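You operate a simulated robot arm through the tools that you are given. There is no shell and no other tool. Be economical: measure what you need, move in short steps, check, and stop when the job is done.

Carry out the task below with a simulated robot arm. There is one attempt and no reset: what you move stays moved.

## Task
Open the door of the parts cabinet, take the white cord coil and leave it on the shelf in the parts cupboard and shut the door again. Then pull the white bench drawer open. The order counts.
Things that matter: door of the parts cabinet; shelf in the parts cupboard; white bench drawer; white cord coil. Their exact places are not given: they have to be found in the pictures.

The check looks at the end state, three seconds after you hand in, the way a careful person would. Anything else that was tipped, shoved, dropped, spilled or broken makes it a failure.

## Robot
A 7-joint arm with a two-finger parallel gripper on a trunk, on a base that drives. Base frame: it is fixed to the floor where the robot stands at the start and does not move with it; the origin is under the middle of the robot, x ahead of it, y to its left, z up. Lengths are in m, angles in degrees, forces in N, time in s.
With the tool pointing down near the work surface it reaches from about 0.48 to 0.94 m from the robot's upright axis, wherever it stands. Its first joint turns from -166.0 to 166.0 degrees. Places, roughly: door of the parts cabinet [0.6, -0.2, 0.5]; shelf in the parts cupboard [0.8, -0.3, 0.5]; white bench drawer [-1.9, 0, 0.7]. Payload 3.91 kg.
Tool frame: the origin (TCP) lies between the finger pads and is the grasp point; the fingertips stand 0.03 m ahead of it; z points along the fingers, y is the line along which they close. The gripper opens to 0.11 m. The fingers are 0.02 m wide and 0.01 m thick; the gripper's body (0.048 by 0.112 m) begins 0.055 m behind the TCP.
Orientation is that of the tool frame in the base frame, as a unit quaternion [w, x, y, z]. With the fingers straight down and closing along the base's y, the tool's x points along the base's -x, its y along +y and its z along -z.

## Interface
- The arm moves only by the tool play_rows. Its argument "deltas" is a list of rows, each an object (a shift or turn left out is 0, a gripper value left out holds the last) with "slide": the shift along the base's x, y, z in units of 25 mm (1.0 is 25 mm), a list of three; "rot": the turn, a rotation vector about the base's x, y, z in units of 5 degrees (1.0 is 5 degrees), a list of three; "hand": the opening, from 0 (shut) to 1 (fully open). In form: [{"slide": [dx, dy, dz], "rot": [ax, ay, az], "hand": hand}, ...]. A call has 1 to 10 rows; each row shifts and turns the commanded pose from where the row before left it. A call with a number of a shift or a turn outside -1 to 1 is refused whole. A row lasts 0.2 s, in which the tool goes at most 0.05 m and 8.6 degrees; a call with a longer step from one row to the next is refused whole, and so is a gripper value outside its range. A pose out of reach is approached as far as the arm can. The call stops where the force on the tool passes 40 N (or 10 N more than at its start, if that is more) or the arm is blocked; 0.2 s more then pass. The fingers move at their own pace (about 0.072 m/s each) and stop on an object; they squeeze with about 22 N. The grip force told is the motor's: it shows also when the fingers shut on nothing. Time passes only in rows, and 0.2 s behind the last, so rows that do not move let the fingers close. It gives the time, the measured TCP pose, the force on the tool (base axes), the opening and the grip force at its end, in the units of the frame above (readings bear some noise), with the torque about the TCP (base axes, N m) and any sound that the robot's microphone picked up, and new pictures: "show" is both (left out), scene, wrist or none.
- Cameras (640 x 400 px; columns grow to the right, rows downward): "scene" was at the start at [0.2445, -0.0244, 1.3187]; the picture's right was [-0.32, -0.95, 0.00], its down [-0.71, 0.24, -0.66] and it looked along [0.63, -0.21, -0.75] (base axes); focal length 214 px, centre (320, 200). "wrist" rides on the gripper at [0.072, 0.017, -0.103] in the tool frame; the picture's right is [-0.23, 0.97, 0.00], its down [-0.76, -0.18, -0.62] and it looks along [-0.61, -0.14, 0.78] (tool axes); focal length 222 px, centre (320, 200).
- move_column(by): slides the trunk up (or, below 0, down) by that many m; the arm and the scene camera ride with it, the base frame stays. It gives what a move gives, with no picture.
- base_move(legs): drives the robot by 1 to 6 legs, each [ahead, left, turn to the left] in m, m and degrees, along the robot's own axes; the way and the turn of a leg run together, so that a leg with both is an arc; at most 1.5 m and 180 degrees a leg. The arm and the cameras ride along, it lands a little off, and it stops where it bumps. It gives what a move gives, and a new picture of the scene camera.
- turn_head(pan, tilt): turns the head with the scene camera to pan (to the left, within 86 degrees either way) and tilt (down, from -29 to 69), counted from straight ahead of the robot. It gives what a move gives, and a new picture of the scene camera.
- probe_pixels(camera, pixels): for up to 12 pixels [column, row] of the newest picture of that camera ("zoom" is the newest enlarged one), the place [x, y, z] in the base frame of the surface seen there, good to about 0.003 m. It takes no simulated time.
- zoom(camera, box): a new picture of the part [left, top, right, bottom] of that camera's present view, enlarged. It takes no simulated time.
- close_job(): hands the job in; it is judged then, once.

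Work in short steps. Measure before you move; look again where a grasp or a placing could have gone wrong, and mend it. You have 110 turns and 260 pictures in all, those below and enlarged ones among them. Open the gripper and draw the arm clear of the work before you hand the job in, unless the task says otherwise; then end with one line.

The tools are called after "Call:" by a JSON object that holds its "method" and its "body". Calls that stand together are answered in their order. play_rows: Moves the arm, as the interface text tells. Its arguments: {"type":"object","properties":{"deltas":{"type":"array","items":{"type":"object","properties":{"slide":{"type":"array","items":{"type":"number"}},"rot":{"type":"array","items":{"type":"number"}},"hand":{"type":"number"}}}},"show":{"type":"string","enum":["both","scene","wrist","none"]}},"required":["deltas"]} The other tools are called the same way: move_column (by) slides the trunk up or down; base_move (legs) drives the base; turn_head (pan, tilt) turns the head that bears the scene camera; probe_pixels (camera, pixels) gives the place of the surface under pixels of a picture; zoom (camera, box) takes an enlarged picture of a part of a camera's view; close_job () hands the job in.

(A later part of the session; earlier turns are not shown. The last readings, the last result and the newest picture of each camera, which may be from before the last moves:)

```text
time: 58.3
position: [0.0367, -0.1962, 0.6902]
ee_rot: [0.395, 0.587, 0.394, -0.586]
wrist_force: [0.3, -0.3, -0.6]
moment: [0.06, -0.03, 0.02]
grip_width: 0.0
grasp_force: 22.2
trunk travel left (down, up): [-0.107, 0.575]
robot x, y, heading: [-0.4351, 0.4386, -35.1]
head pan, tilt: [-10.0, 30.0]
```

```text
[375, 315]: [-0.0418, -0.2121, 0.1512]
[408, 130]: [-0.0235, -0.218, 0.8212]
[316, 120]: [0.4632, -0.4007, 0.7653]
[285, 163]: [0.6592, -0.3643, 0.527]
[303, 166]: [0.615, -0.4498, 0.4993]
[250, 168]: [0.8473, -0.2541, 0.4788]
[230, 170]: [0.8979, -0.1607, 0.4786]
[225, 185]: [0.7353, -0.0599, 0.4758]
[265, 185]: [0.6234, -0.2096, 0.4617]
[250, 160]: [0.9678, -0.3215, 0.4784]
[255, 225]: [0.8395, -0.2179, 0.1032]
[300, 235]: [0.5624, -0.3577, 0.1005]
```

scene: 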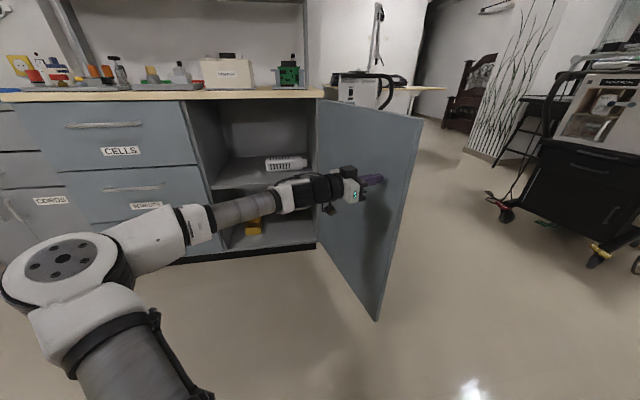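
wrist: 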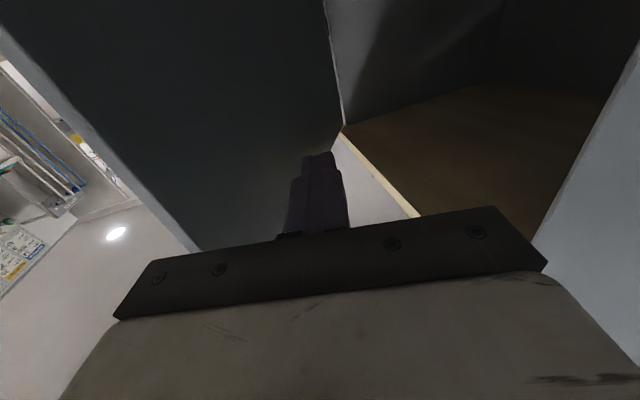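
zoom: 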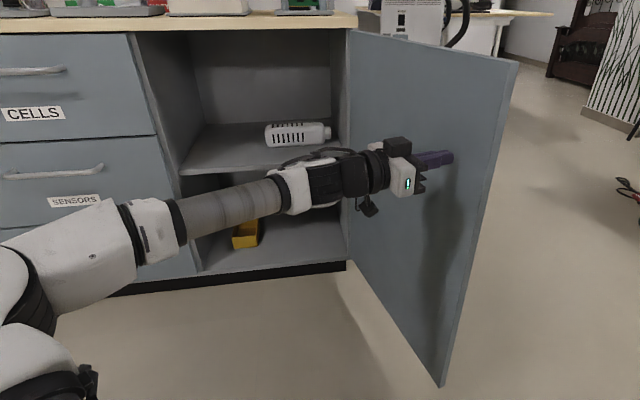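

Shelf top is z≈0.478; the white box sits at its right, so the free spot is near (0.755,-0.215). Door is 105° open. I back off the door, raise the trunk and turn the tool forward again.

Call:
{"method": "base_move", "body": {"legs": [[0, 0.2, 0]]}}

Call:
{"method": "move_column", "body": {"by": 0.4}}

Call:
{"method": "play_rows", "body": {"deltas": [{"rot": [0, 0, 1]}, {"rot": [0, 0, 1]}, {"rot": [0, 0, 1]}, {"rot": [0, 0, 1]}, {"rot": [0, 0, 1]}, {"rot": [0, 0, 1]}, {"rot": [0, 0, 1]}, {"rot": [0, 0, 1]}, {"rot": [0, 0, 1]}, {"rot": [0, 0, 1]}], "show": "scene"}}

```text
time: 60.5
position: [0.1521, -0.0332, 0.6895]
ee_rot: [0.395, 0.587, 0.394, -0.586]
wrist_force: [-0.4, -0.2, -0.2]
moment: [0.0, 0.0, 0.0]
grip_width: 0.0
grasp_force: 21.3
trunk travel left (down, up): [-0.107, 0.575]
robot x, y, heading: [-0.3156, 0.6002, -35.3]
head pan, tilt: [-10.0, 30.0]
```

scene: 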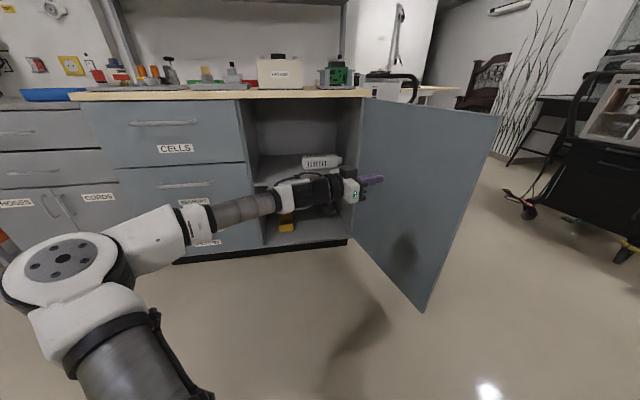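

```text
time: 64.3
position: [0.1511, -0.033, 1.0891]
ee_rot: [0.395, 0.588, 0.393, -0.587]
wrist_force: [1.0, -0.5, -0.4]
moment: [0.0, 0.01, -0.03]
grip_width: 0.0003
grasp_force: 22.2
trunk travel left (down, up): [-0.507, 0.175]
robot x, y, heading: [-0.32, 0.601, -35.3]
head pan, tilt: [-10.0, 30.0]
```

```text
time: 66.5
position: [0.1518, -0.0323, 1.0882]
ee_rot: [0.606, 0.365, 0.605, -0.364]
wrist_force: [-0.8, -0.7, -0.3]
moment: [-0.02, -0.02, 0.04]
grip_width: 0.0001
grasp_force: 21.9
trunk travel left (down, up): [-0.507, 0.175]
robot x, y, heading: [-0.3198, 0.6004, -35.4]
head pan, tilt: [-10.0, 30.0]
```

scene: 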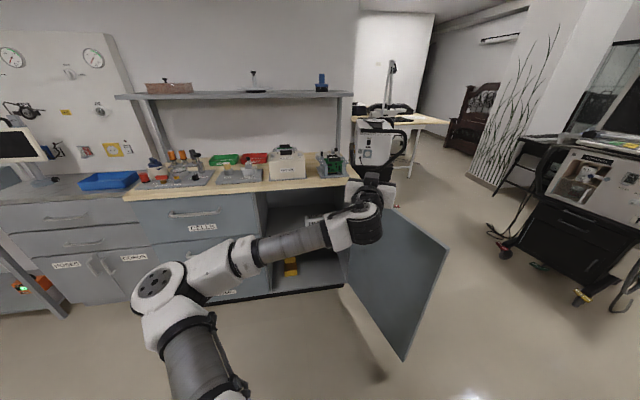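

I pitch the tool down 75° (rotation about (0.88,0.47,0)), keeping the camera side toward the robot, before driving to the bench.

Call:
{"method": "play_rows", "body": {"deltas": [{"slide": [0, 0, 0.5], "rot": [0.943, 0.504, 0], "hand": 1}, {"slide": [0, 0, 0.5], "rot": [0.943, 0.504, 0]}, {"slide": [0, 0, 0.5], "rot": [0.943, 0.504, 0]}, {"slide": [0, 0, 0.5], "rot": [0.943, 0.504, 0]}, {"slide": [0, 0, 0.5], "rot": [0.943, 0.504, 0]}, {"slide": [0, 0, 0.5], "rot": [0.943, 0.504, 0]}, {"slide": [0, 0, 0.5], "rot": [0.943, 0.504, 0]}, {"rot": [0.943, 0.504, 0]}, {"rot": [0.943, 0.504, 0]}, {"rot": [0.943, 0.504, 0]}], "show": "none"}}

Call:
{"method": "play_rows", "body": {"deltas": [{"rot": [0.943, 0.504, 0]}, {"rot": [0.943, 0.504, 0]}, {"rot": [0.943, 0.504, 0]}, {"rot": [0.943, 0.504, 0]}, {}], "show": "scene"}}

Call:
{"method": "move_column", "body": {"by": 0.1}}

```text
time: 68.7
position: [0.1538, -0.033, 1.1768]
ee_rot: [0.267, 0.491, 0.813, -0.164]
wrist_force: [-0.5, 1.1, -0.5]
moment: [0.03, 0.0, 0.0]
grip_width: 0.1098
grasp_force: 0.0
trunk travel left (down, up): [-0.507, 0.175]
robot x, y, heading: [-0.3189, 0.6034, -35.3]
head pan, tilt: [-10.0, 30.0]
```

```text
time: 69.9
position: [0.152, -0.0342, 1.1767]
ee_rot: [0.111, 0.512, 0.849, -0.07]
wrist_force: [0.9, 0.3, 0.2]
moment: [-0.02, 0.03, -0.01]
grip_width: 0.1103
grasp_force: 0.0
trunk travel left (down, up): [-0.507, 0.175]
robot x, y, heading: [-0.3153, 0.599, -35.5]
head pan, tilt: [-10.0, 30.0]
```

scene: 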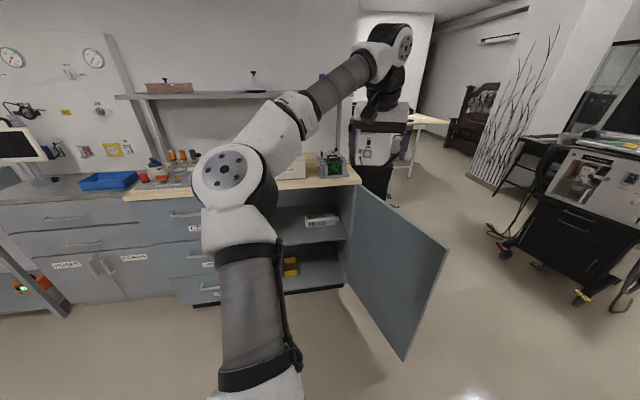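

```text
time: 71.2
position: [0.1531, -0.0334, 1.2767]
ee_rot: [0.112, 0.511, 0.849, -0.071]
wrist_force: [-0.4, -1.2, -0.5]
moment: [0.01, -0.02, -0.04]
grip_width: 0.1099
grasp_force: 0.1
trunk travel left (down, up): [-0.607, 0.075]
robot x, y, heading: [-0.3192, 0.6019, -35.2]
head pan, tilt: [-10.0, 30.0]
```

Before driving over the bench, I probe the overhead shelf's front edge and re-measure the coil.

Call:
{"method": "turn_head", "body": {"pan": -15, "tilt": 35}}

Call:
{"method": "probe_pixels", "body": {"camera": "wrist", "pixels": [[320, 100]]}}

```text
time: 71.9
position: [0.1519, -0.0335, 1.2775]
ee_rot: [0.112, 0.512, 0.849, -0.071]
wrist_force: [-0.2, 0.3, -0.1]
moment: [0.02, -0.04, 0.01]
grip_width: 0.1101
grasp_force: 0.0
trunk travel left (down, up): [-0.607, 0.075]
robot x, y, heading: [-0.3187, 0.602, -35.3]
head pan, tilt: [-15.0, 35.0]
```

scene: 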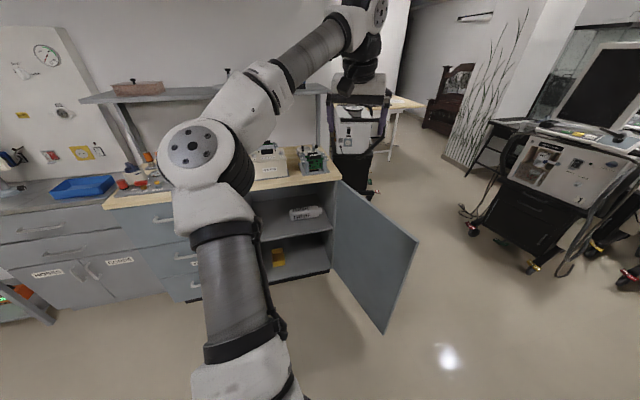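

```text
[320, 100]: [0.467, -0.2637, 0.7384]
```

Call:
{"method": "probe_pixels", "body": {"camera": "scene", "pixels": [[85, 102], [150, 98], [205, 94], [318, 91], [322, 93], [180, 88], [330, 170], [312, 160]]}}

Call:
{"method": "zoom", "body": {"camera": "scene", "box": [240, 60, 400, 200]}}

```text
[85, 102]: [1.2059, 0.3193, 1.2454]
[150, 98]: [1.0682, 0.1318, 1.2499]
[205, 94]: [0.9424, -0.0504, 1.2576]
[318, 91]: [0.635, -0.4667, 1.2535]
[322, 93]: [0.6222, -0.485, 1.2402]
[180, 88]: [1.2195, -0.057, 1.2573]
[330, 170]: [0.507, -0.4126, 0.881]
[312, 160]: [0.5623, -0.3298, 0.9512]
```

```text
2.86 times, centred on (320, 130) of scene
```

zoom: 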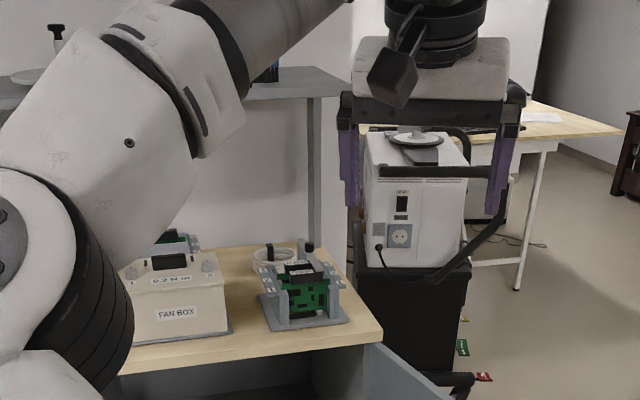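

The overhead shelf (z≈1.25) overhangs the coil by ~0.1 m, so a steep grasp won't fit. I drive 0.35 m closer for a good look at coil, fixture and post.

Call:
{"method": "base_move", "body": {"legs": [[0.35, 0, 0]]}}

Call:
{"method": "zoom", "body": {"camera": "wrist", "box": [0, 0, 640, 400]}}

Call:
{"method": "turn_head", "body": {"pan": -20, "tilt": 40}}

```text
time: 74.2
position: [0.438, -0.2349, 1.2752]
ee_rot: [0.111, 0.51, 0.85, -0.071]
wrist_force: [0.9, -0.5, -0.5]
moment: [-0.01, 0.0, 0.01]
grip_width: 0.1097
grasp_force: 0.1
trunk travel left (down, up): [-0.607, 0.075]
robot x, y, heading: [-0.0309, 0.3985, -34.9]
head pan, tilt: [-15.0, 35.0]
```

scene: 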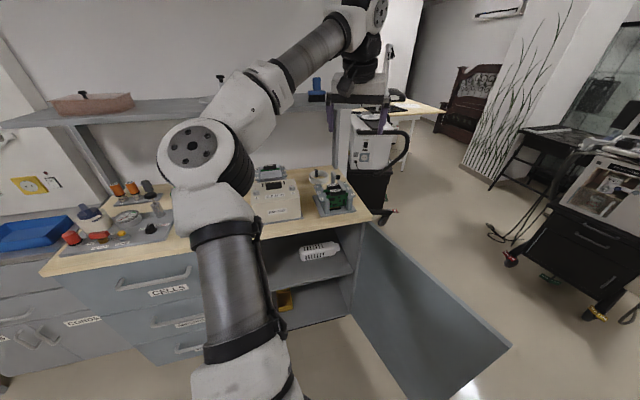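

```text
1.00 times, centred on (320, 200) of wrist (not enlarged: the box is as wide or as high as the picture)
```

zoom: 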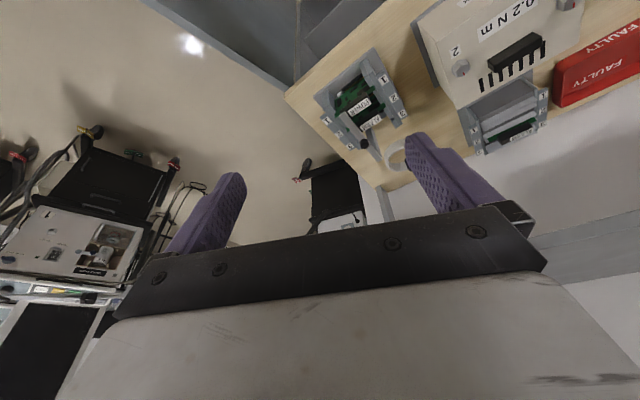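

```text
time: 74.8
position: [0.4382, -0.2344, 1.2769]
ee_rot: [0.111, 0.51, 0.85, -0.071]
wrist_force: [-0.7, 0.5, -0.1]
moment: [0.0, -0.04, 0.03]
grip_width: 0.1098
grasp_force: 0.2
trunk travel left (down, up): [-0.607, 0.075]
robot x, y, heading: [-0.0321, 0.3979, -35.3]
head pan, tilt: [-20.0, 40.0]
```

scene: 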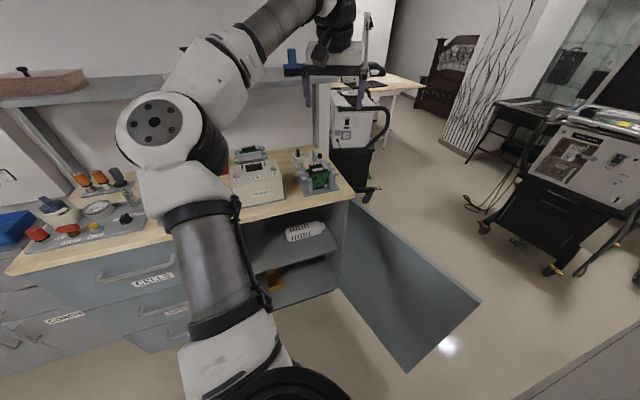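

I zoom on the wrist view around the fixture and coil and probe there.

Call:
{"method": "zoom", "body": {"camera": "wrist", "box": [280, 30, 480, 230]}}

Call:
{"method": "zoom", "body": {"camera": "scene", "box": [220, 120, 380, 220]}}

Call:
{"method": "probe_pixels", "body": {"camera": "wrist", "pixels": [[315, 97], [377, 48], [393, 80], [402, 118], [352, 147], [370, 152], [425, 85], [438, 50], [468, 110], [383, 155], [400, 140], [387, 205]]}}

```text
2.00 times, centred on (380, 130) of wrist
```

zoom: 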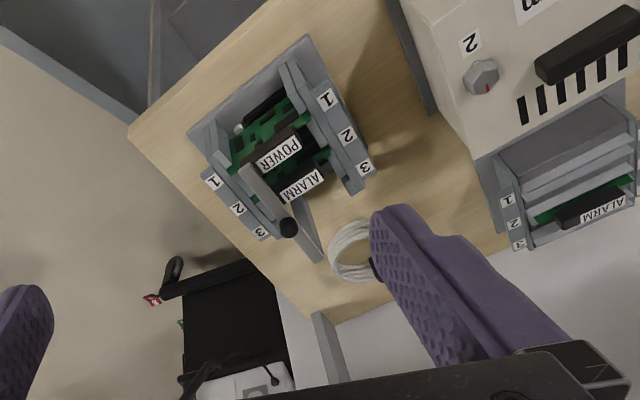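

```text
4.00 times, centred on (300, 170) of scene
```

zoom: 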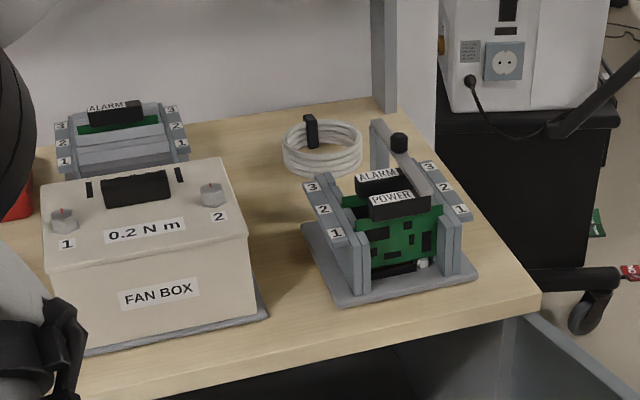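

```text
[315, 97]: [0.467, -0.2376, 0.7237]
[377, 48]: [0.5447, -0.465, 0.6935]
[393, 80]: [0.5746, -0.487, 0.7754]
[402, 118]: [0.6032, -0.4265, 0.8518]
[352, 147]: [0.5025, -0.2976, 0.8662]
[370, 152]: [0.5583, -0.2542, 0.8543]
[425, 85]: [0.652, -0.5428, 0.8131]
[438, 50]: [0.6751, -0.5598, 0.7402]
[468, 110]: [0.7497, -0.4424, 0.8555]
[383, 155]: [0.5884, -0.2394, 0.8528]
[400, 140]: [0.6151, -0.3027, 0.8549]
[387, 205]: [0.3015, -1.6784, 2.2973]
```

The wrist probes referred to an older picture; I probe the newest zoom (scene) instead.

Call:
{"method": "probe_pixels", "body": {"camera": "zoom", "pixels": [[285, 158], [361, 148], [322, 125], [318, 168], [310, 118], [300, 232], [478, 270], [398, 142], [268, 315], [388, 108], [390, 128], [345, 305]]}}

Call:
{"method": "probe_pixels", "body": {"camera": "scene", "pixels": [[295, 166], [310, 157], [303, 163], [290, 160], [300, 151], [308, 151], [278, 170], [283, 198]]}}

```text
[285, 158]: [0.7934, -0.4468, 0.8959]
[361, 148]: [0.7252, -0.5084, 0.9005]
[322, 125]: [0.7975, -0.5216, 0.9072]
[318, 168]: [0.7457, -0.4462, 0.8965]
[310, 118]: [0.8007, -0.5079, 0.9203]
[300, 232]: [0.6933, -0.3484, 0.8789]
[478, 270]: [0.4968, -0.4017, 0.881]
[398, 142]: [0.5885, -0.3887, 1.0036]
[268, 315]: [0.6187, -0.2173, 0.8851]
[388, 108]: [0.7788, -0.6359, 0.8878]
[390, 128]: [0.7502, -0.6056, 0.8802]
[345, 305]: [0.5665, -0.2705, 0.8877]
```

```text
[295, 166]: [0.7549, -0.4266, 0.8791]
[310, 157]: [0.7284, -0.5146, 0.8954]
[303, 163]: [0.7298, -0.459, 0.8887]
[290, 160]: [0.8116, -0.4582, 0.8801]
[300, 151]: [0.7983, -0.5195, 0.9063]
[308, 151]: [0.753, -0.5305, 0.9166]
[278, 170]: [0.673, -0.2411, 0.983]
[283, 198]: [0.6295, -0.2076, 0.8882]
```

Coil centre ≈(0.762,-0.484), outer diameter ~0.095, strap on the far side; the fixture and fan box leave a diagonal approach from front-left at ~45–50° pitch if the wrist camera is on top. I try rolling the tool 180° about its axis.

Call:
{"method": "play_rows", "body": {"deltas": [{"rot": [0.12, -0.242, -1]}, {"rot": [0.12, -0.242, -1]}, {"rot": [0.12, -0.242, -1]}, {"rot": [0.12, -0.242, -1]}, {"rot": [0.12, -0.242, -1]}, {"rot": [0.12, -0.242, -1]}, {"rot": [0.12, -0.242, -1]}, {"rot": [0.12, -0.242, -1]}, {"rot": [0.12, -0.242, -1]}, {"rot": [0.12, -0.242, -1]}], "show": "none"}}

Call:
{"method": "play_rows", "body": {"deltas": [{"rot": [0.12, -0.242, -1]}, {"rot": [0.12, -0.242, -1]}, {"rot": [0.12, -0.242, -1]}, {"rot": [0.12, -0.242, -1]}, {"rot": [0.12, -0.242, -1]}, {"rot": [0.12, -0.242, -1]}, {"rot": [0.12, -0.242, -1]}, {"rot": [0.12, -0.242, -1]}, {"rot": [0.12, -0.242, -1]}, {"rot": [0.12, -0.242, -1]}], "show": "none"}}

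```text
time: 77.0
position: [0.3617, -0.2161, 1.2437]
ee_rot: [0.131, 0.79, 0.599, -0.026]
wrist_force: [0.0, 0.7, 0.0]
moment: [-0.02, 0.01, 0.0]
grip_width: 0.1101
grasp_force: 0.0
out of reach, approached as far as the arm can: row 6, 7, 8, 9, 10
trunk travel left (down, up): [-0.607, 0.075]
robot x, y, heading: [-0.0344, 0.3995, -35.2]
head pan, tilt: [-20.0, 40.0]
```

```text
time: 79.2
position: [0.1349, -0.0792, 1.1544]
ee_rot: [0.128, 0.972, 0.194, 0.033]
wrist_force: [-0.3, -1.6, 0.3]
moment: [0.01, 0.0, -0.03]
grip_width: 0.1103
grasp_force: 0.0
out of reach, approached as far as the arm can: row 1, 2, 3, 4, 5, 6, 7, 8, 9, 10
trunk travel left (down, up): [-0.607, 0.075]
robot x, y, heading: [-0.032, 0.397, -35.0]
head pan, tilt: [-20.0, 40.0]
```

That direction hits a joint limit; I roll back and go on the other way.

Call:
{"method": "play_rows", "body": {"deltas": [{"rot": [-0.12, 0.242, 1]}, {"rot": [-0.12, 0.242, 1]}, {"rot": [-0.12, 0.242, 1]}, {"rot": [-0.12, 0.242, 1]}, {"rot": [-0.12, 0.242, 1]}, {"rot": [-0.12, 0.242, 1]}, {"rot": [-0.12, 0.242, 1]}, {"rot": [-0.12, 0.242, 1]}, {"rot": [-0.12, 0.242, 1]}, {"rot": [-0.12, 0.242, 1]}], "show": "none"}}

Call:
{"method": "play_rows", "body": {"deltas": [{"rot": [-0.12, 0.242, 1]}, {"rot": [-0.12, 0.242, 1]}, {"rot": [-0.12, 0.242, 1]}, {"rot": [-0.12, 0.242, 1]}, {"rot": [-0.12, 0.242, 1]}, {"rot": [-0.12, 0.242, 1]}, {"rot": [-0.12, 0.242, 1]}, {"rot": [-0.12, 0.242, 1]}, {"rot": [-0.12, 0.242, 1]}, {"rot": [-0.12, 0.242, 1]}], "show": "none"}}

Call:
{"method": "play_rows", "body": {"deltas": [{"rot": [-0.12, 0.242, 1]}, {"rot": [-0.12, 0.242, 1]}, {"rot": [-0.12, 0.242, 1]}, {"rot": [-0.12, 0.242, 1]}, {"rot": [-0.12, 0.242, 1]}, {"rot": [-0.12, 0.242, 1]}, {"rot": [-0.12, 0.242, 1]}, {"rot": [-0.12, 0.242, 1]}, {"rot": [-0.12, 0.242, 1]}, {"rot": [-0.12, 0.242, 1]}], "show": "scene"}}

```text
time: 81.4
position: [0.137, -0.0807, 1.153]
ee_rot: [0.13, 0.79, 0.598, -0.025]
wrist_force: [0.8, 0.0, 0.5]
moment: [0.01, 0.01, 0.02]
grip_width: 0.1099
grasp_force: 0.0
trunk travel left (down, up): [-0.607, 0.075]
robot x, y, heading: [-0.0347, 0.3947, -35.2]
head pan, tilt: [-20.0, 40.0]
```

```text
time: 83.6
position: [0.1354, -0.0805, 1.1543]
ee_rot: [0.108, 0.449, 0.883, -0.078]
wrist_force: [0.5, 0.5, 0.3]
moment: [0.0, -0.04, 0.05]
grip_width: 0.11
grasp_force: 0.1
trunk travel left (down, up): [-0.607, 0.075]
robot x, y, heading: [-0.0372, 0.3972, -35.3]
head pan, tilt: [-20.0, 40.0]
```

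```text
time: 85.8
position: [0.1357, -0.0809, 1.1539]
ee_rot: [0.062, 0.019, 0.991, -0.116]
wrist_force: [0.4, -0.1, -0.4]
moment: [-0.02, 0.01, -0.04]
grip_width: 0.1103
grasp_force: 0.0
trunk travel left (down, up): [-0.607, 0.075]
robot x, y, heading: [-0.0334, 0.4, -35.2]
head pan, tilt: [-20.0, 40.0]
```

scene: 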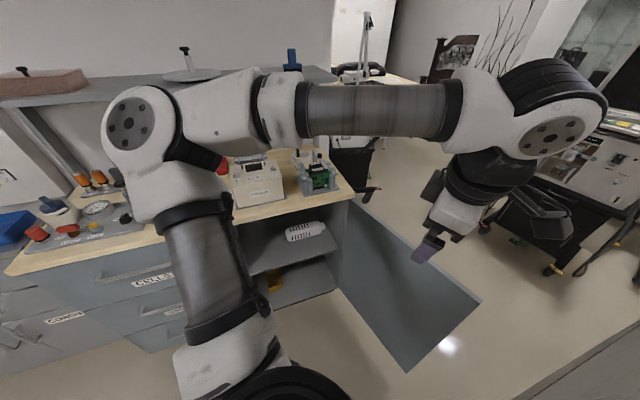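

Rolling in this direction works. I continue by about 120°.

Call:
{"method": "play_rows", "body": {"deltas": [{"rot": [-0.12, 0.242, 1]}, {"rot": [-0.12, 0.242, 1]}, {"rot": [-0.12, 0.242, 1]}, {"rot": [-0.12, 0.242, 1]}, {"rot": [-0.12, 0.242, 1]}, {"rot": [-0.12, 0.242, 1]}, {"rot": [-0.12, 0.242, 1]}, {"rot": [-0.12, 0.242, 1]}, {"rot": [-0.12, 0.242, 1]}, {"rot": [-0.12, 0.242, 1]}], "show": "none"}}

Call:
{"method": "play_rows", "body": {"deltas": [{"rot": [-0.12, 0.242, 1]}, {"rot": [-0.12, 0.242, 1]}, {"rot": [-0.12, 0.242, 1]}, {"rot": [-0.12, 0.242, 1]}, {"rot": [-0.12, 0.242, 1]}, {"rot": [-0.12, 0.242, 1]}, {"rot": [-0.12, 0.242, 1]}, {"rot": [-0.12, 0.242, 1]}, {"rot": [-0.12, 0.242, 1]}, {"rot": [-0.12, 0.242, 1]}], "show": "both"}}

```text
time: 88.0
position: [0.1355, -0.0804, 1.1543]
ee_rot: [0.004, -0.416, 0.9, -0.13]
wrist_force: [-0.6, 0.0, 0.1]
moment: [-0.01, 0.02, -0.03]
grip_width: 0.1099
grasp_force: 0.0
trunk travel left (down, up): [-0.607, 0.075]
robot x, y, heading: [-0.0332, 0.4, -35.2]
head pan, tilt: [-20.0, 40.0]
```

```text
time: 90.2
position: [0.1359, -0.079, 1.153]
ee_rot: [0.054, 0.768, -0.628, 0.118]
wrist_force: [1.2, 0.4, 0.0]
moment: [0.03, -0.03, 0.03]
grip_width: 0.1098
grasp_force: 0.0
trunk travel left (down, up): [-0.607, 0.075]
robot x, y, heading: [-0.0352, 0.4001, -35.2]
head pan, tilt: [-20.0, 40.0]
```

scene: 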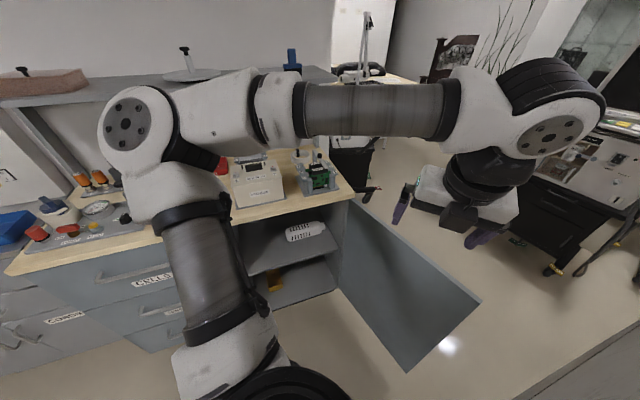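
wrist: 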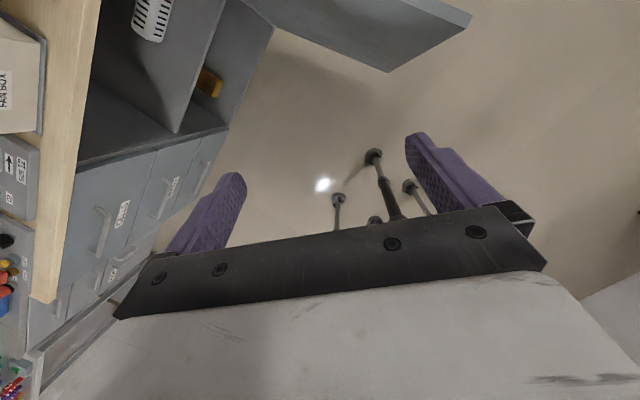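

The camera is now on the far side. I finish the roll (15°) and pitch up about 27° so the tool is at ~48° pitch, yaw ~-63°.

Call:
{"method": "play_rows", "body": {"deltas": [{"rot": [-0.12, 0.242, 1]}, {"rot": [-0.12, 0.242, 1]}, {"rot": [-0.12, 0.242, 1]}, {"rot": [-0.96, -0.5, 0]}, {"rot": [-0.96, -0.5, 0]}, {"rot": [-0.96, -0.5, 0]}, {"rot": [-0.96, -0.5, 0]}, {"rot": [-0.96, -0.5, 0]}, {}], "show": "both"}}

```text
time: 92.2
position: [0.1364, -0.0796, 1.1536]
ee_rot: [0.188, 0.795, -0.49, 0.306]
wrist_force: [0.0, -0.3, 0.0]
moment: [-0.03, 0.01, 0.0]
grip_width: 0.1101
grasp_force: 0.1
trunk travel left (down, up): [-0.607, 0.075]
robot x, y, heading: [-0.0367, 0.3966, -35.1]
head pan, tilt: [-20.0, 40.0]
```

scene: 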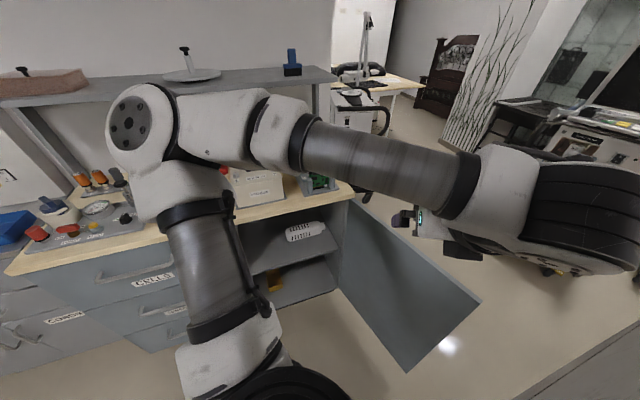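
wrist: 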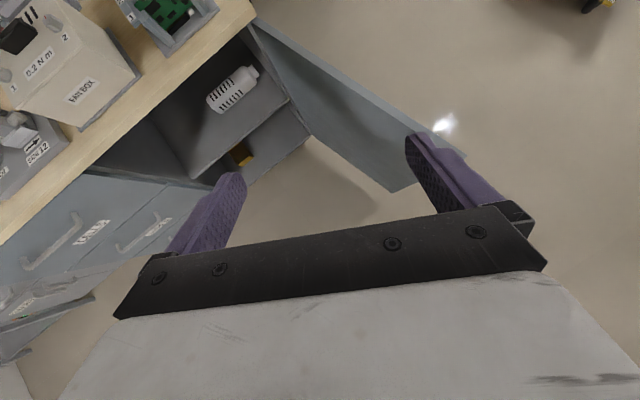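

Tool pitch 48°, yaw -63°, camera up. Before driving in, I probe the elbow and upper arm relative to the overhead shelf.

Call:
{"method": "probe_pixels", "body": {"camera": "scene", "pixels": [[130, 120], [150, 85], [230, 130], [280, 110], [200, 220], [400, 150], [490, 180]]}}

```text
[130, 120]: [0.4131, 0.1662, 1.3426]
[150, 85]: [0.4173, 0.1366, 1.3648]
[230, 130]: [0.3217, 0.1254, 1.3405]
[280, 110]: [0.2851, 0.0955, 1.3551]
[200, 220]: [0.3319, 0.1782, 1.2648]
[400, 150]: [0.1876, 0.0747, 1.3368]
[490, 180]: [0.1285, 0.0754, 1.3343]
```

Elbow is at n≈0.34, well ahead of the shelf. I drive closer by 0.3 m, then extend the arm to a pre-grasp point above and behind the fixture.

Call:
{"method": "base_move", "body": {"legs": [[0.298, 0.048, 0]]}}

Call:
{"method": "play_rows", "body": {"deltas": [{"slide": [0.9, -0.57, 0], "hand": 0.55}, {"slide": [0.9, -0.57, 0]}, {"slide": [0.9, -0.57, 0]}, {"slide": [0.9, -0.57, 0]}, {"slide": [0.9, -0.57, 0]}, {"slide": [0.9, -0.57, 0]}, {}], "show": "both"}}

```text
time: 94.2
position: [0.4, -0.2083, 1.1527]
ee_rot: [0.188, 0.794, -0.49, 0.306]
wrist_force: [0.7, 0.0, -0.5]
moment: [0.01, 0.0, -0.01]
grip_width: 0.11
grasp_force: 0.1
trunk travel left (down, up): [-0.607, 0.075]
robot x, y, heading: [0.2325, 0.2713, -35.2]
head pan, tilt: [-20.0, 40.0]
```

scene: 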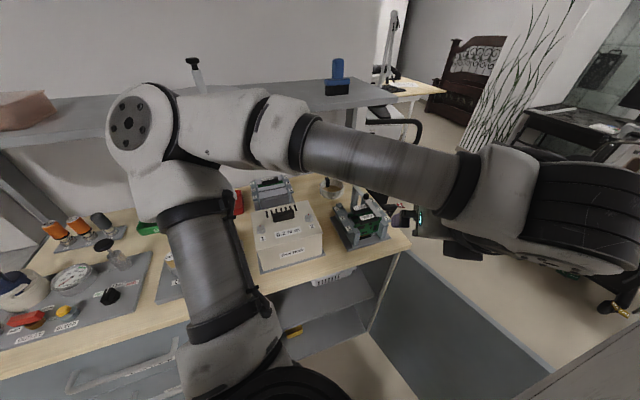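

```text
time: 95.8
position: [0.5348, -0.2923, 1.154]
ee_rot: [0.188, 0.794, -0.491, 0.305]
wrist_force: [-0.3, -0.8, 0.5]
moment: [0.0, 0.01, 0.06]
grip_width: 0.0604
grasp_force: 0.1
trunk travel left (down, up): [-0.607, 0.075]
robot x, y, heading: [0.2286, 0.2717, -35.4]
head pan, tilt: [-20.0, 40.0]
```

scene: 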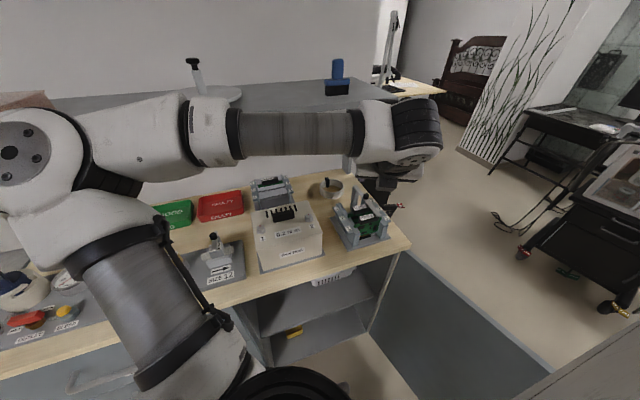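
wrist: 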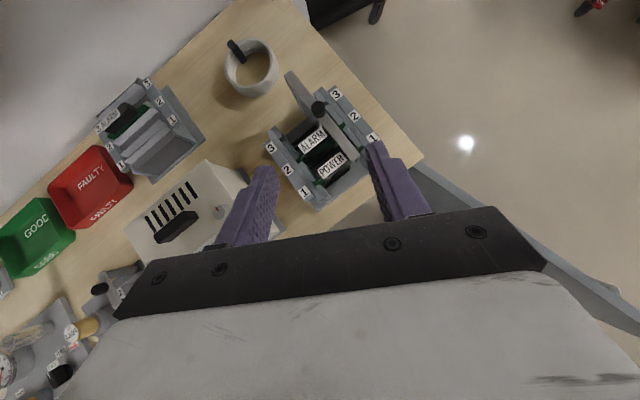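

Excellent view: coil at (250,68) in the wrist picture with its strap at (237,50). I probe the coil and fixture there and the elbow in the scene.

Call:
{"method": "zoom", "body": {"camera": "wrist", "box": [200, 20, 340, 110]}}

Call:
{"method": "probe_pixels", "body": {"camera": "wrist", "pixels": [[228, 70], [250, 42], [275, 65], [250, 92], [235, 70], [270, 67], [250, 85], [252, 65], [318, 107], [292, 75], [240, 47]]}}

Call:
{"method": "probe_pixels", "body": {"camera": "scene", "pixels": [[50, 115], [10, 150], [140, 110], [210, 105], [300, 115], [380, 110], [420, 105]]}}

```text
4.44 times, centred on (270, 65) of wrist
```

zoom: 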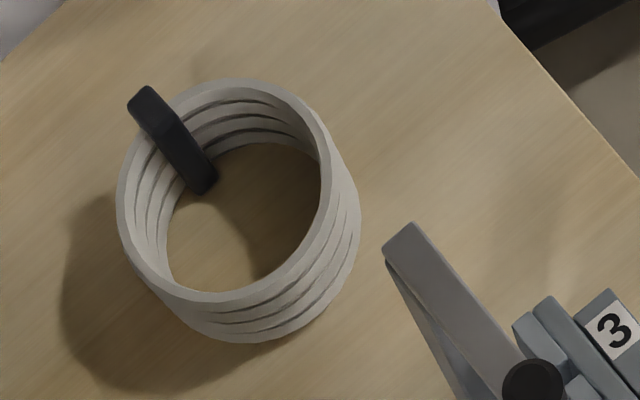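

```text
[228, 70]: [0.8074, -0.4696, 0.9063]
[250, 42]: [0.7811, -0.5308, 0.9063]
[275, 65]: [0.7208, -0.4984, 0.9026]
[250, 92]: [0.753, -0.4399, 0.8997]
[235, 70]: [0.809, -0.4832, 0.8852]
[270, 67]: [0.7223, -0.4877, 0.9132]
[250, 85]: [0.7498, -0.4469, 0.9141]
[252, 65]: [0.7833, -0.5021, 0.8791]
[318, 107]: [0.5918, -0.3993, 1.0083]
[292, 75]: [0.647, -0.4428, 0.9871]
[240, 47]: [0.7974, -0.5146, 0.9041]
```

```text
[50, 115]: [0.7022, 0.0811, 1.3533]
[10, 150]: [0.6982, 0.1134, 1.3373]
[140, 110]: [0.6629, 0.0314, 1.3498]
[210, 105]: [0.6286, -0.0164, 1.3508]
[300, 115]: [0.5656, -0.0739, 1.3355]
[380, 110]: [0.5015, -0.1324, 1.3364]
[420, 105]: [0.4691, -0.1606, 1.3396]
```

The bar tip of the fixture (0.647,-0.443,0.987) would hit the hand on a right-side grasp, so I consider the ring's left side; I probe the fan box and rear tray edges for clearance.

Call:
{"method": "probe_pixels", "body": {"camera": "wrist", "pixels": [[205, 140], [150, 80], [203, 160], [242, 170], [262, 225], [192, 150], [283, 130], [270, 150], [150, 90], [185, 115]]}}

Call:
{"method": "zoom", "body": {"camera": "wrist", "box": [100, 40, 340, 240]}}

```text
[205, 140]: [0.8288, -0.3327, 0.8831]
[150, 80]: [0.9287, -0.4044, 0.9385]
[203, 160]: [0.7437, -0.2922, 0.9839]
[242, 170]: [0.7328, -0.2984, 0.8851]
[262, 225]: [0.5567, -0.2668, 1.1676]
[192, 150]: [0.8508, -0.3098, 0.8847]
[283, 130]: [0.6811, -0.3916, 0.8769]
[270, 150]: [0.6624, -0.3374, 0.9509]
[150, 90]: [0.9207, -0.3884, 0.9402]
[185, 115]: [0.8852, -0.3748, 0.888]
```

```text
2.00 times, centred on (220, 140) of wrist
```

zoom: 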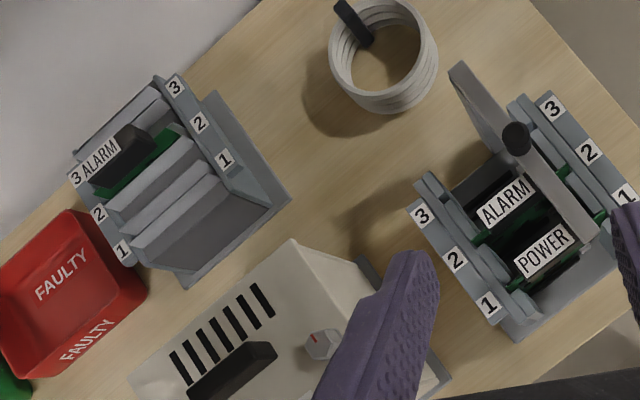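

Left-side grasp has clear room (fan box/tray at u≥0.26). I turn yaw to about -50°, set opening 0.05 and move to the pre-grasp point (0.705,-0.349,1.062).

Call:
{"method": "play_rows", "body": {"deltas": [{"slide": [0.85, -0.285, -0.2], "rot": [0, 0, 0.325], "hand": 0.455}, {"slide": [0.85, -0.285, -0.2], "rot": [0, 0, 0.325]}, {"slide": [0.85, -0.285, -0.4], "rot": [0, 0, 0.325]}, {"slide": [0.85, -0.285, -0.4], "rot": [0, 0, 0.325]}, {"slide": [0.85, -0.285, -0.6], "rot": [0, 0, 0.325]}, {"slide": [0.85, -0.285, -0.6], "rot": [0, 0, 0.325]}, {"slide": [0.85, -0.285, -0.6], "rot": [0, 0, 0.325]}, {"slide": [0.85, -0.285, -0.6], "rot": [0, 0, 0.325]}, {}], "show": "both"}}

```text
time: 97.8
position: [0.7048, -0.3515, 1.0651]
ee_rot: [0.152, 0.845, -0.397, 0.325]
wrist_force: [-0.2, 0.4, -0.2]
moment: [-0.03, 0.0, 0.04]
grip_width: 0.0498
grasp_force: 0.1
trunk travel left (down, up): [-0.607, 0.075]
robot x, y, heading: [0.2301, 0.2744, -35.0]
head pan, tilt: [-20.0, 40.0]
```

scene: 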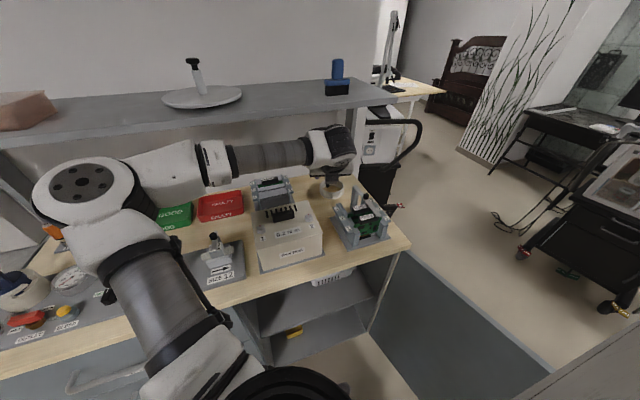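
wrist: 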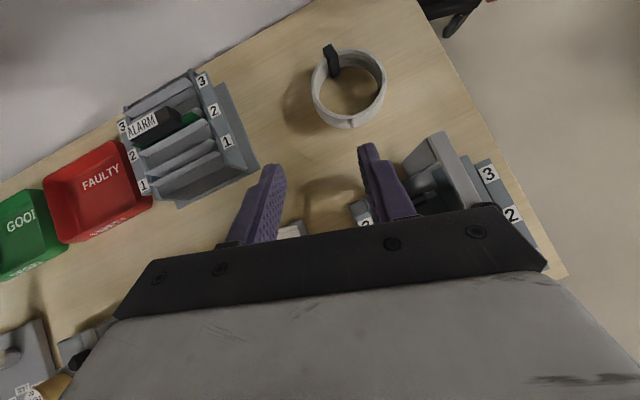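

The fingers straddle the coil's left wall line. I check elbow/wrist clearance to the shelf edge before going in.

Call:
{"method": "probe_pixels", "body": {"camera": "scene", "pixels": [[60, 170], [110, 165], [150, 160], [210, 145], [270, 145], [330, 130], [345, 135], [200, 125], [300, 113]]}}

Call:
{"method": "probe_pixels", "body": {"camera": "wrist", "pixels": [[314, 90], [383, 95], [330, 55], [370, 55], [348, 125], [332, 65], [320, 110]]}}

```text
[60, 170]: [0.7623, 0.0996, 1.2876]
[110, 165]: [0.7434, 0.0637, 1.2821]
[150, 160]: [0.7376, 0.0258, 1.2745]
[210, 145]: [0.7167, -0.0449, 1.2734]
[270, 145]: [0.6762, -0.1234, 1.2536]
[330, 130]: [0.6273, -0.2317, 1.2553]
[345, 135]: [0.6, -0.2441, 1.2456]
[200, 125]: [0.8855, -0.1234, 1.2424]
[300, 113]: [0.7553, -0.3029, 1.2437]
```

```text
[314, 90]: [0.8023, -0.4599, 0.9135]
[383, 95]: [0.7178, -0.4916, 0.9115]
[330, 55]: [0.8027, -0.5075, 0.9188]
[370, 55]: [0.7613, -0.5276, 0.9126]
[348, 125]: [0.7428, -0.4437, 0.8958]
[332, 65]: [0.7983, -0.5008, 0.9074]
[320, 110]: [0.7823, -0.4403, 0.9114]
```

Clearances fine; refined coil centre (0.762,-0.482). I descend along the axis three quarters of the way and look.

Call:
{"method": "play_rows", "body": {"deltas": [{"slide": [0.415, -0.4825, -0.76]}, {"slide": [0.415, -0.4825, -0.76]}, {"slide": [0.415, -0.4825, -0.76]}, {"slide": [0.415, -0.4825, -0.76]}, {"slide": [0.415, -0.4825, -0.76]}, {}], "show": "both"}}

Call:
{"method": "zoom", "body": {"camera": "wrist", "box": [200, 60, 480, 240]}}

```text
time: 99.2
position: [0.7561, -0.4104, 0.9709]
ee_rot: [0.152, 0.845, -0.398, 0.324]
wrist_force: [0.0, -0.4, 0.1]
moment: [0.0, -0.01, -0.01]
grip_width: 0.0497
grasp_force: 0.1
trunk travel left (down, up): [-0.607, 0.075]
robot x, y, heading: [0.2304, 0.2716, -35.4]
head pan, tilt: [-20.0, 40.0]
```

scene: 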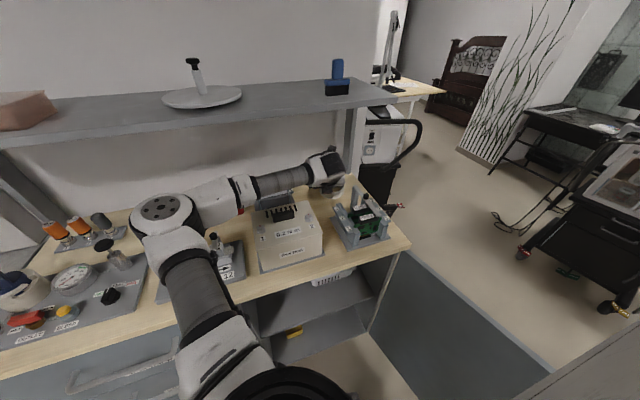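
wrist: 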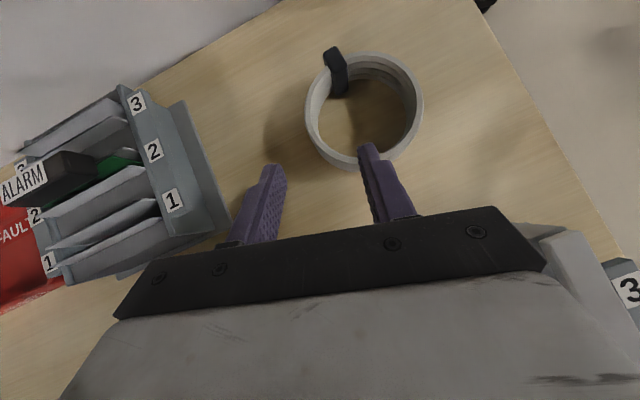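

```text
2.22 times, centred on (340, 150) of wrist
```

zoom: 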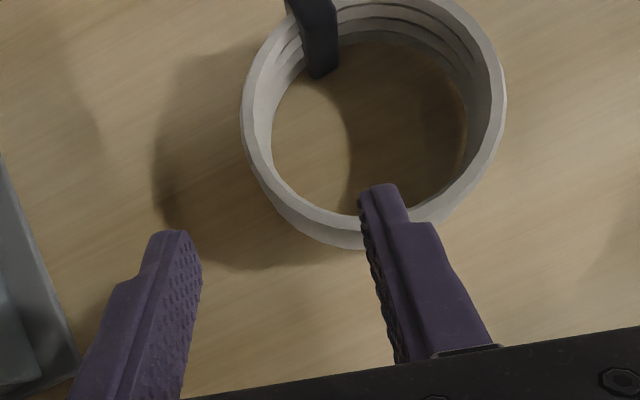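

The elbow has dropped toward the bench; I check its height over the items.

Call:
{"method": "probe_pixels", "body": {"camera": "scene", "pixels": [[160, 205], [185, 235], [205, 195], [240, 190], [265, 180], [285, 178], [190, 280], [215, 245], [226, 262], [165, 230]]}}

Call:
{"method": "zoom", "body": {"camera": "scene", "box": [100, 130, 360, 300]}}

```text
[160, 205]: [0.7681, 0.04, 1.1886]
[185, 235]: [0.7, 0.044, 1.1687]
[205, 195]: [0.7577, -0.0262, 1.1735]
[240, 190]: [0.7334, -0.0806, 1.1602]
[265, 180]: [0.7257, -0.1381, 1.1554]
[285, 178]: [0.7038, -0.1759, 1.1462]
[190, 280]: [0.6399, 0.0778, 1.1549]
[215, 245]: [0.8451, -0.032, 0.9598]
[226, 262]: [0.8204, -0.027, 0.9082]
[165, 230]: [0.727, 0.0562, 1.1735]
```

```text
2.35 times, centred on (230, 215) of scene
```

zoom: 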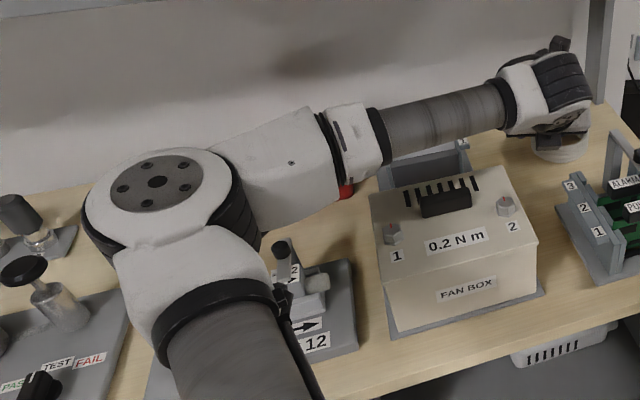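

Forearm would come close to the fan box on further descent. I retreat up the axis, shift the arm +y 0.1, and move the base 0.1 m in -y so the arm is less stretched and the elbow stays higher.

Call:
{"method": "play_rows", "body": {"deltas": [{"slide": [-0.415, 0.4825, 0.76]}, {"slide": [-0.415, 0.4825, 0.76]}, {"slide": [-0.415, 0.4825, 0.76]}, {"slide": [-0.415, 0.4825, 0.76]}, {"slide": [-0.415, 0.4825, 0.76]}, {"slide": [0, 1, 0.5]}, {"slide": [0, 1, 0.5]}, {"slide": [0, 1, 0.5]}, {"slide": [0, 1, 0.5]}, {}], "show": "none"}}

Call:
{"method": "base_move", "body": {"legs": [[0.06, -0.08, 0]]}}

```text
time: 101.4
position: [0.7039, -0.251, 1.1149]
ee_rot: [0.153, 0.844, -0.398, 0.326]
wrist_force: [0.3, -0.6, -0.6]
moment: [-0.01, 0.0, 0.0]
grip_width: 0.0502
grasp_force: 0.1
trunk travel left (down, up): [-0.607, 0.075]
robot x, y, heading: [0.2343, 0.2697, -35.2]
head pan, tilt: [-20.0, 40.0]
```

```text
time: 102.7
position: [0.7045, -0.3517, 1.1138]
ee_rot: [0.152, 0.844, -0.399, 0.325]
wrist_force: [-0.5, -0.2, -0.3]
moment: [0.03, -0.01, 0.02]
grip_width: 0.0501
grasp_force: 0.0
trunk travel left (down, up): [-0.607, 0.075]
robot x, y, heading: [0.234, 0.1692, -35.5]
head pan, tilt: [-20.0, 40.0]
```

scene: 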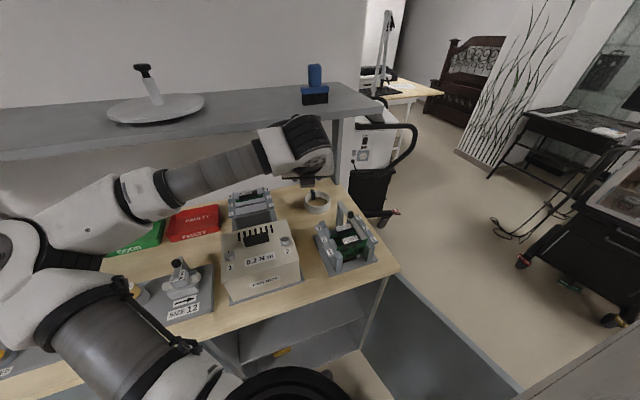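

I check where the elbow and forearm lie in this arm posture.

Call:
{"method": "probe_pixels", "body": {"camera": "scene", "pixels": [[10, 235], [60, 215], [130, 190], [200, 180], [260, 160], [310, 140], [60, 280], [100, 310], [290, 160]]}}

Call:
{"method": "turn_head", "body": {"pan": 20, "tilt": 40}}

```text
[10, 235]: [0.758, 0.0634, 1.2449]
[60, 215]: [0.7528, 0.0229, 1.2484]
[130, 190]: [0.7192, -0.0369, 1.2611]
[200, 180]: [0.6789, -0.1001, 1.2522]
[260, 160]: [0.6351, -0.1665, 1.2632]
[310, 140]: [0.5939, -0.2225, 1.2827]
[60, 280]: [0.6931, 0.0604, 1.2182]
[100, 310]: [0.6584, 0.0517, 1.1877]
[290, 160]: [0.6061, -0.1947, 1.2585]
```

```text
time: 103.8
position: [0.7039, -0.3514, 1.1148]
ee_rot: [0.152, 0.844, -0.398, 0.324]
wrist_force: [-0.3, 0.5, 0.2]
moment: [0.02, -0.02, -0.02]
grip_width: 0.05
grasp_force: 0.1
trunk travel left (down, up): [-0.607, 0.075]
robot x, y, heading: [0.2337, 0.1705, -35.5]
head pan, tilt: [20.0, 40.0]
```

scene: 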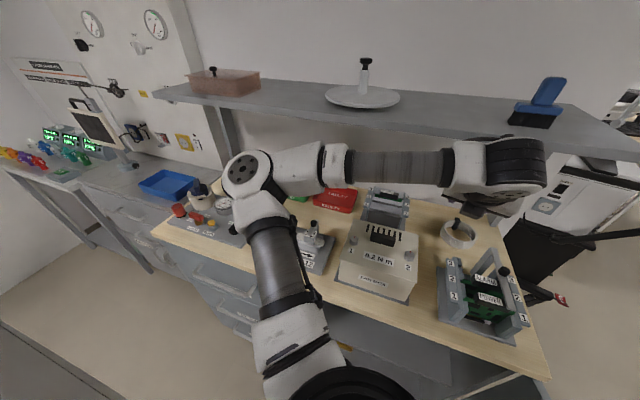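

I raise the trunk 0.07 m to lift the shoulder and elbow, then bring the tool back to the pre-grasp pose and re-measure.

Call:
{"method": "move_column", "body": {"by": 0.072}}

Call:
{"method": "play_rows", "body": {"deltas": [{"slide": [0, 0, -1]}, {"slide": [0, 0, -1]}, {"slide": [0, 0, -1]}, {"slide": [0, 0, -1]}, {"slide": [0, 0, -0.85]}, {}], "show": "scene"}}

```text
time: 104.9
position: [0.7051, -0.3511, 1.1871]
ee_rot: [0.153, 0.844, -0.398, 0.325]
wrist_force: [-0.2, -0.2, -0.2]
moment: [0.01, 0.02, -0.02]
grip_width: 0.0501
grasp_force: 0.1
trunk travel left (down, up): [-0.679, 0.003]
robot x, y, heading: [0.2334, 0.1697, -35.6]
head pan, tilt: [20.0, 40.0]
```

```text
time: 106.3
position: [0.7064, -0.352, 1.0661]
ee_rot: [0.152, 0.844, -0.398, 0.325]
wrist_force: [-0.4, 0.0, -0.7]
moment: [0.01, 0.03, -0.01]
grip_width: 0.0499
grasp_force: 0.1
trunk travel left (down, up): [-0.679, 0.003]
robot x, y, heading: [0.2317, 0.1722, -35.5]
head pan, tilt: [20.0, 40.0]
```

scene: 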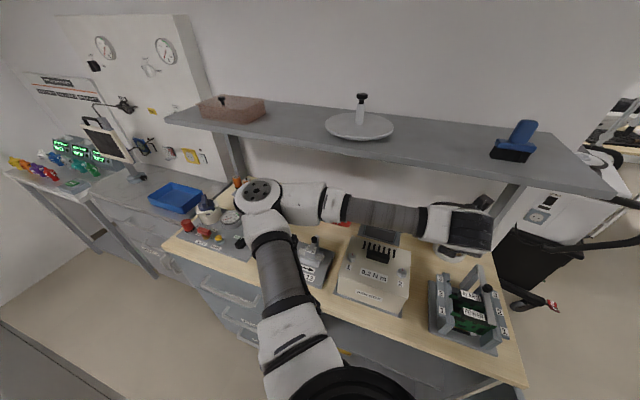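

Call:
{"method": "probe_pixels", "body": {"camera": "scene", "pixels": [[262, 195], [300, 200], [335, 205], [385, 215], [425, 220], [460, 225], [290, 270], [312, 245], [235, 180], [375, 250]]}}

Call:
{"method": "zoom", "body": {"camera": "scene", "box": [180, 150, 440, 320]}}

```text
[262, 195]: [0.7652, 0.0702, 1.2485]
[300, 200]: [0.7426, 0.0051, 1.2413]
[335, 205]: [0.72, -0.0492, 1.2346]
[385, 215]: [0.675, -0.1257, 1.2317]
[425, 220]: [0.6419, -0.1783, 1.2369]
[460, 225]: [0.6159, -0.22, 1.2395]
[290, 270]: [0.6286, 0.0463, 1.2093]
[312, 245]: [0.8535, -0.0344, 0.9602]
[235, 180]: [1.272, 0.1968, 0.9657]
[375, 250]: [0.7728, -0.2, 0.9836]
```

```text
2.35 times, centred on (310, 235) of scene
```

zoom: 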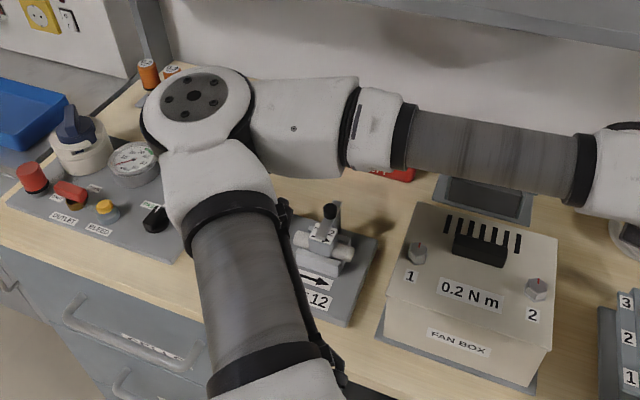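

To keep the forearm above the fan box I steepen the pitch by 14° (to ~62°), which raises the wrist while staying under the shelf, and move to a point 0.12 m up-axis from the grasp.

Call:
{"method": "play_rows", "body": {"deltas": [{"rot": [0.715, 0.6, 0]}, {"rot": [0.715, 0.6, 0]}, {"rot": [0.715, 0.6, 0]}, {"slide": [0.47, -0.54, -0.44]}, {"slide": [0.47, -0.54, -0.44]}, {"slide": [0.47, -0.54, -0.44]}, {"slide": [0.47, -0.54, -0.44]}, {}], "show": "both"}}

```text
time: 108.1
position: [0.7533, -0.4057, 1.0211]
ee_rot: [0.103, 0.878, -0.414, 0.218]
wrist_force: [-0.6, 1.2, -0.1]
moment: [0.03, -0.01, 0.03]
grip_width: 0.0502
grasp_force: 0.0
trunk travel left (down, up): [-0.679, 0.003]
robot x, y, heading: [0.2342, 0.1708, -35.6]
head pan, tilt: [20.0, 40.0]
```

scene: 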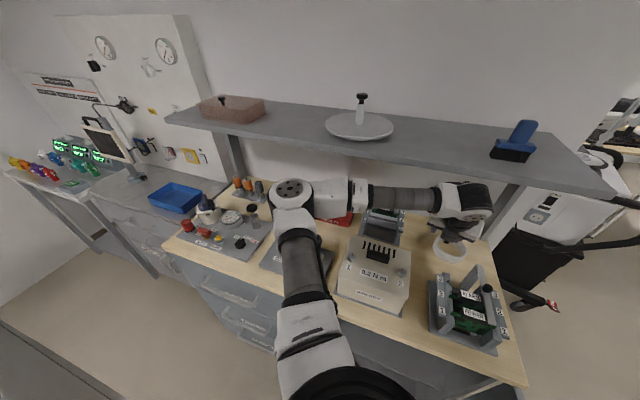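
wrist: 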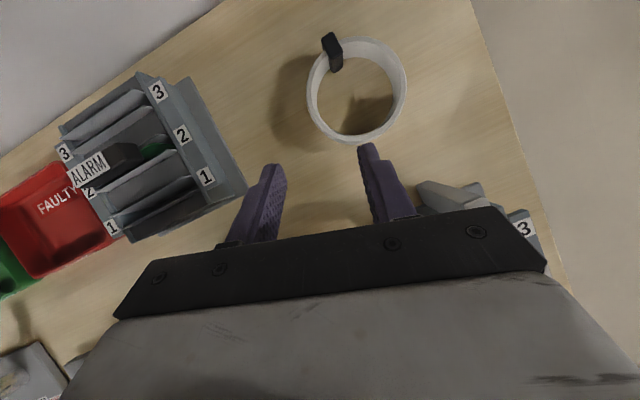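

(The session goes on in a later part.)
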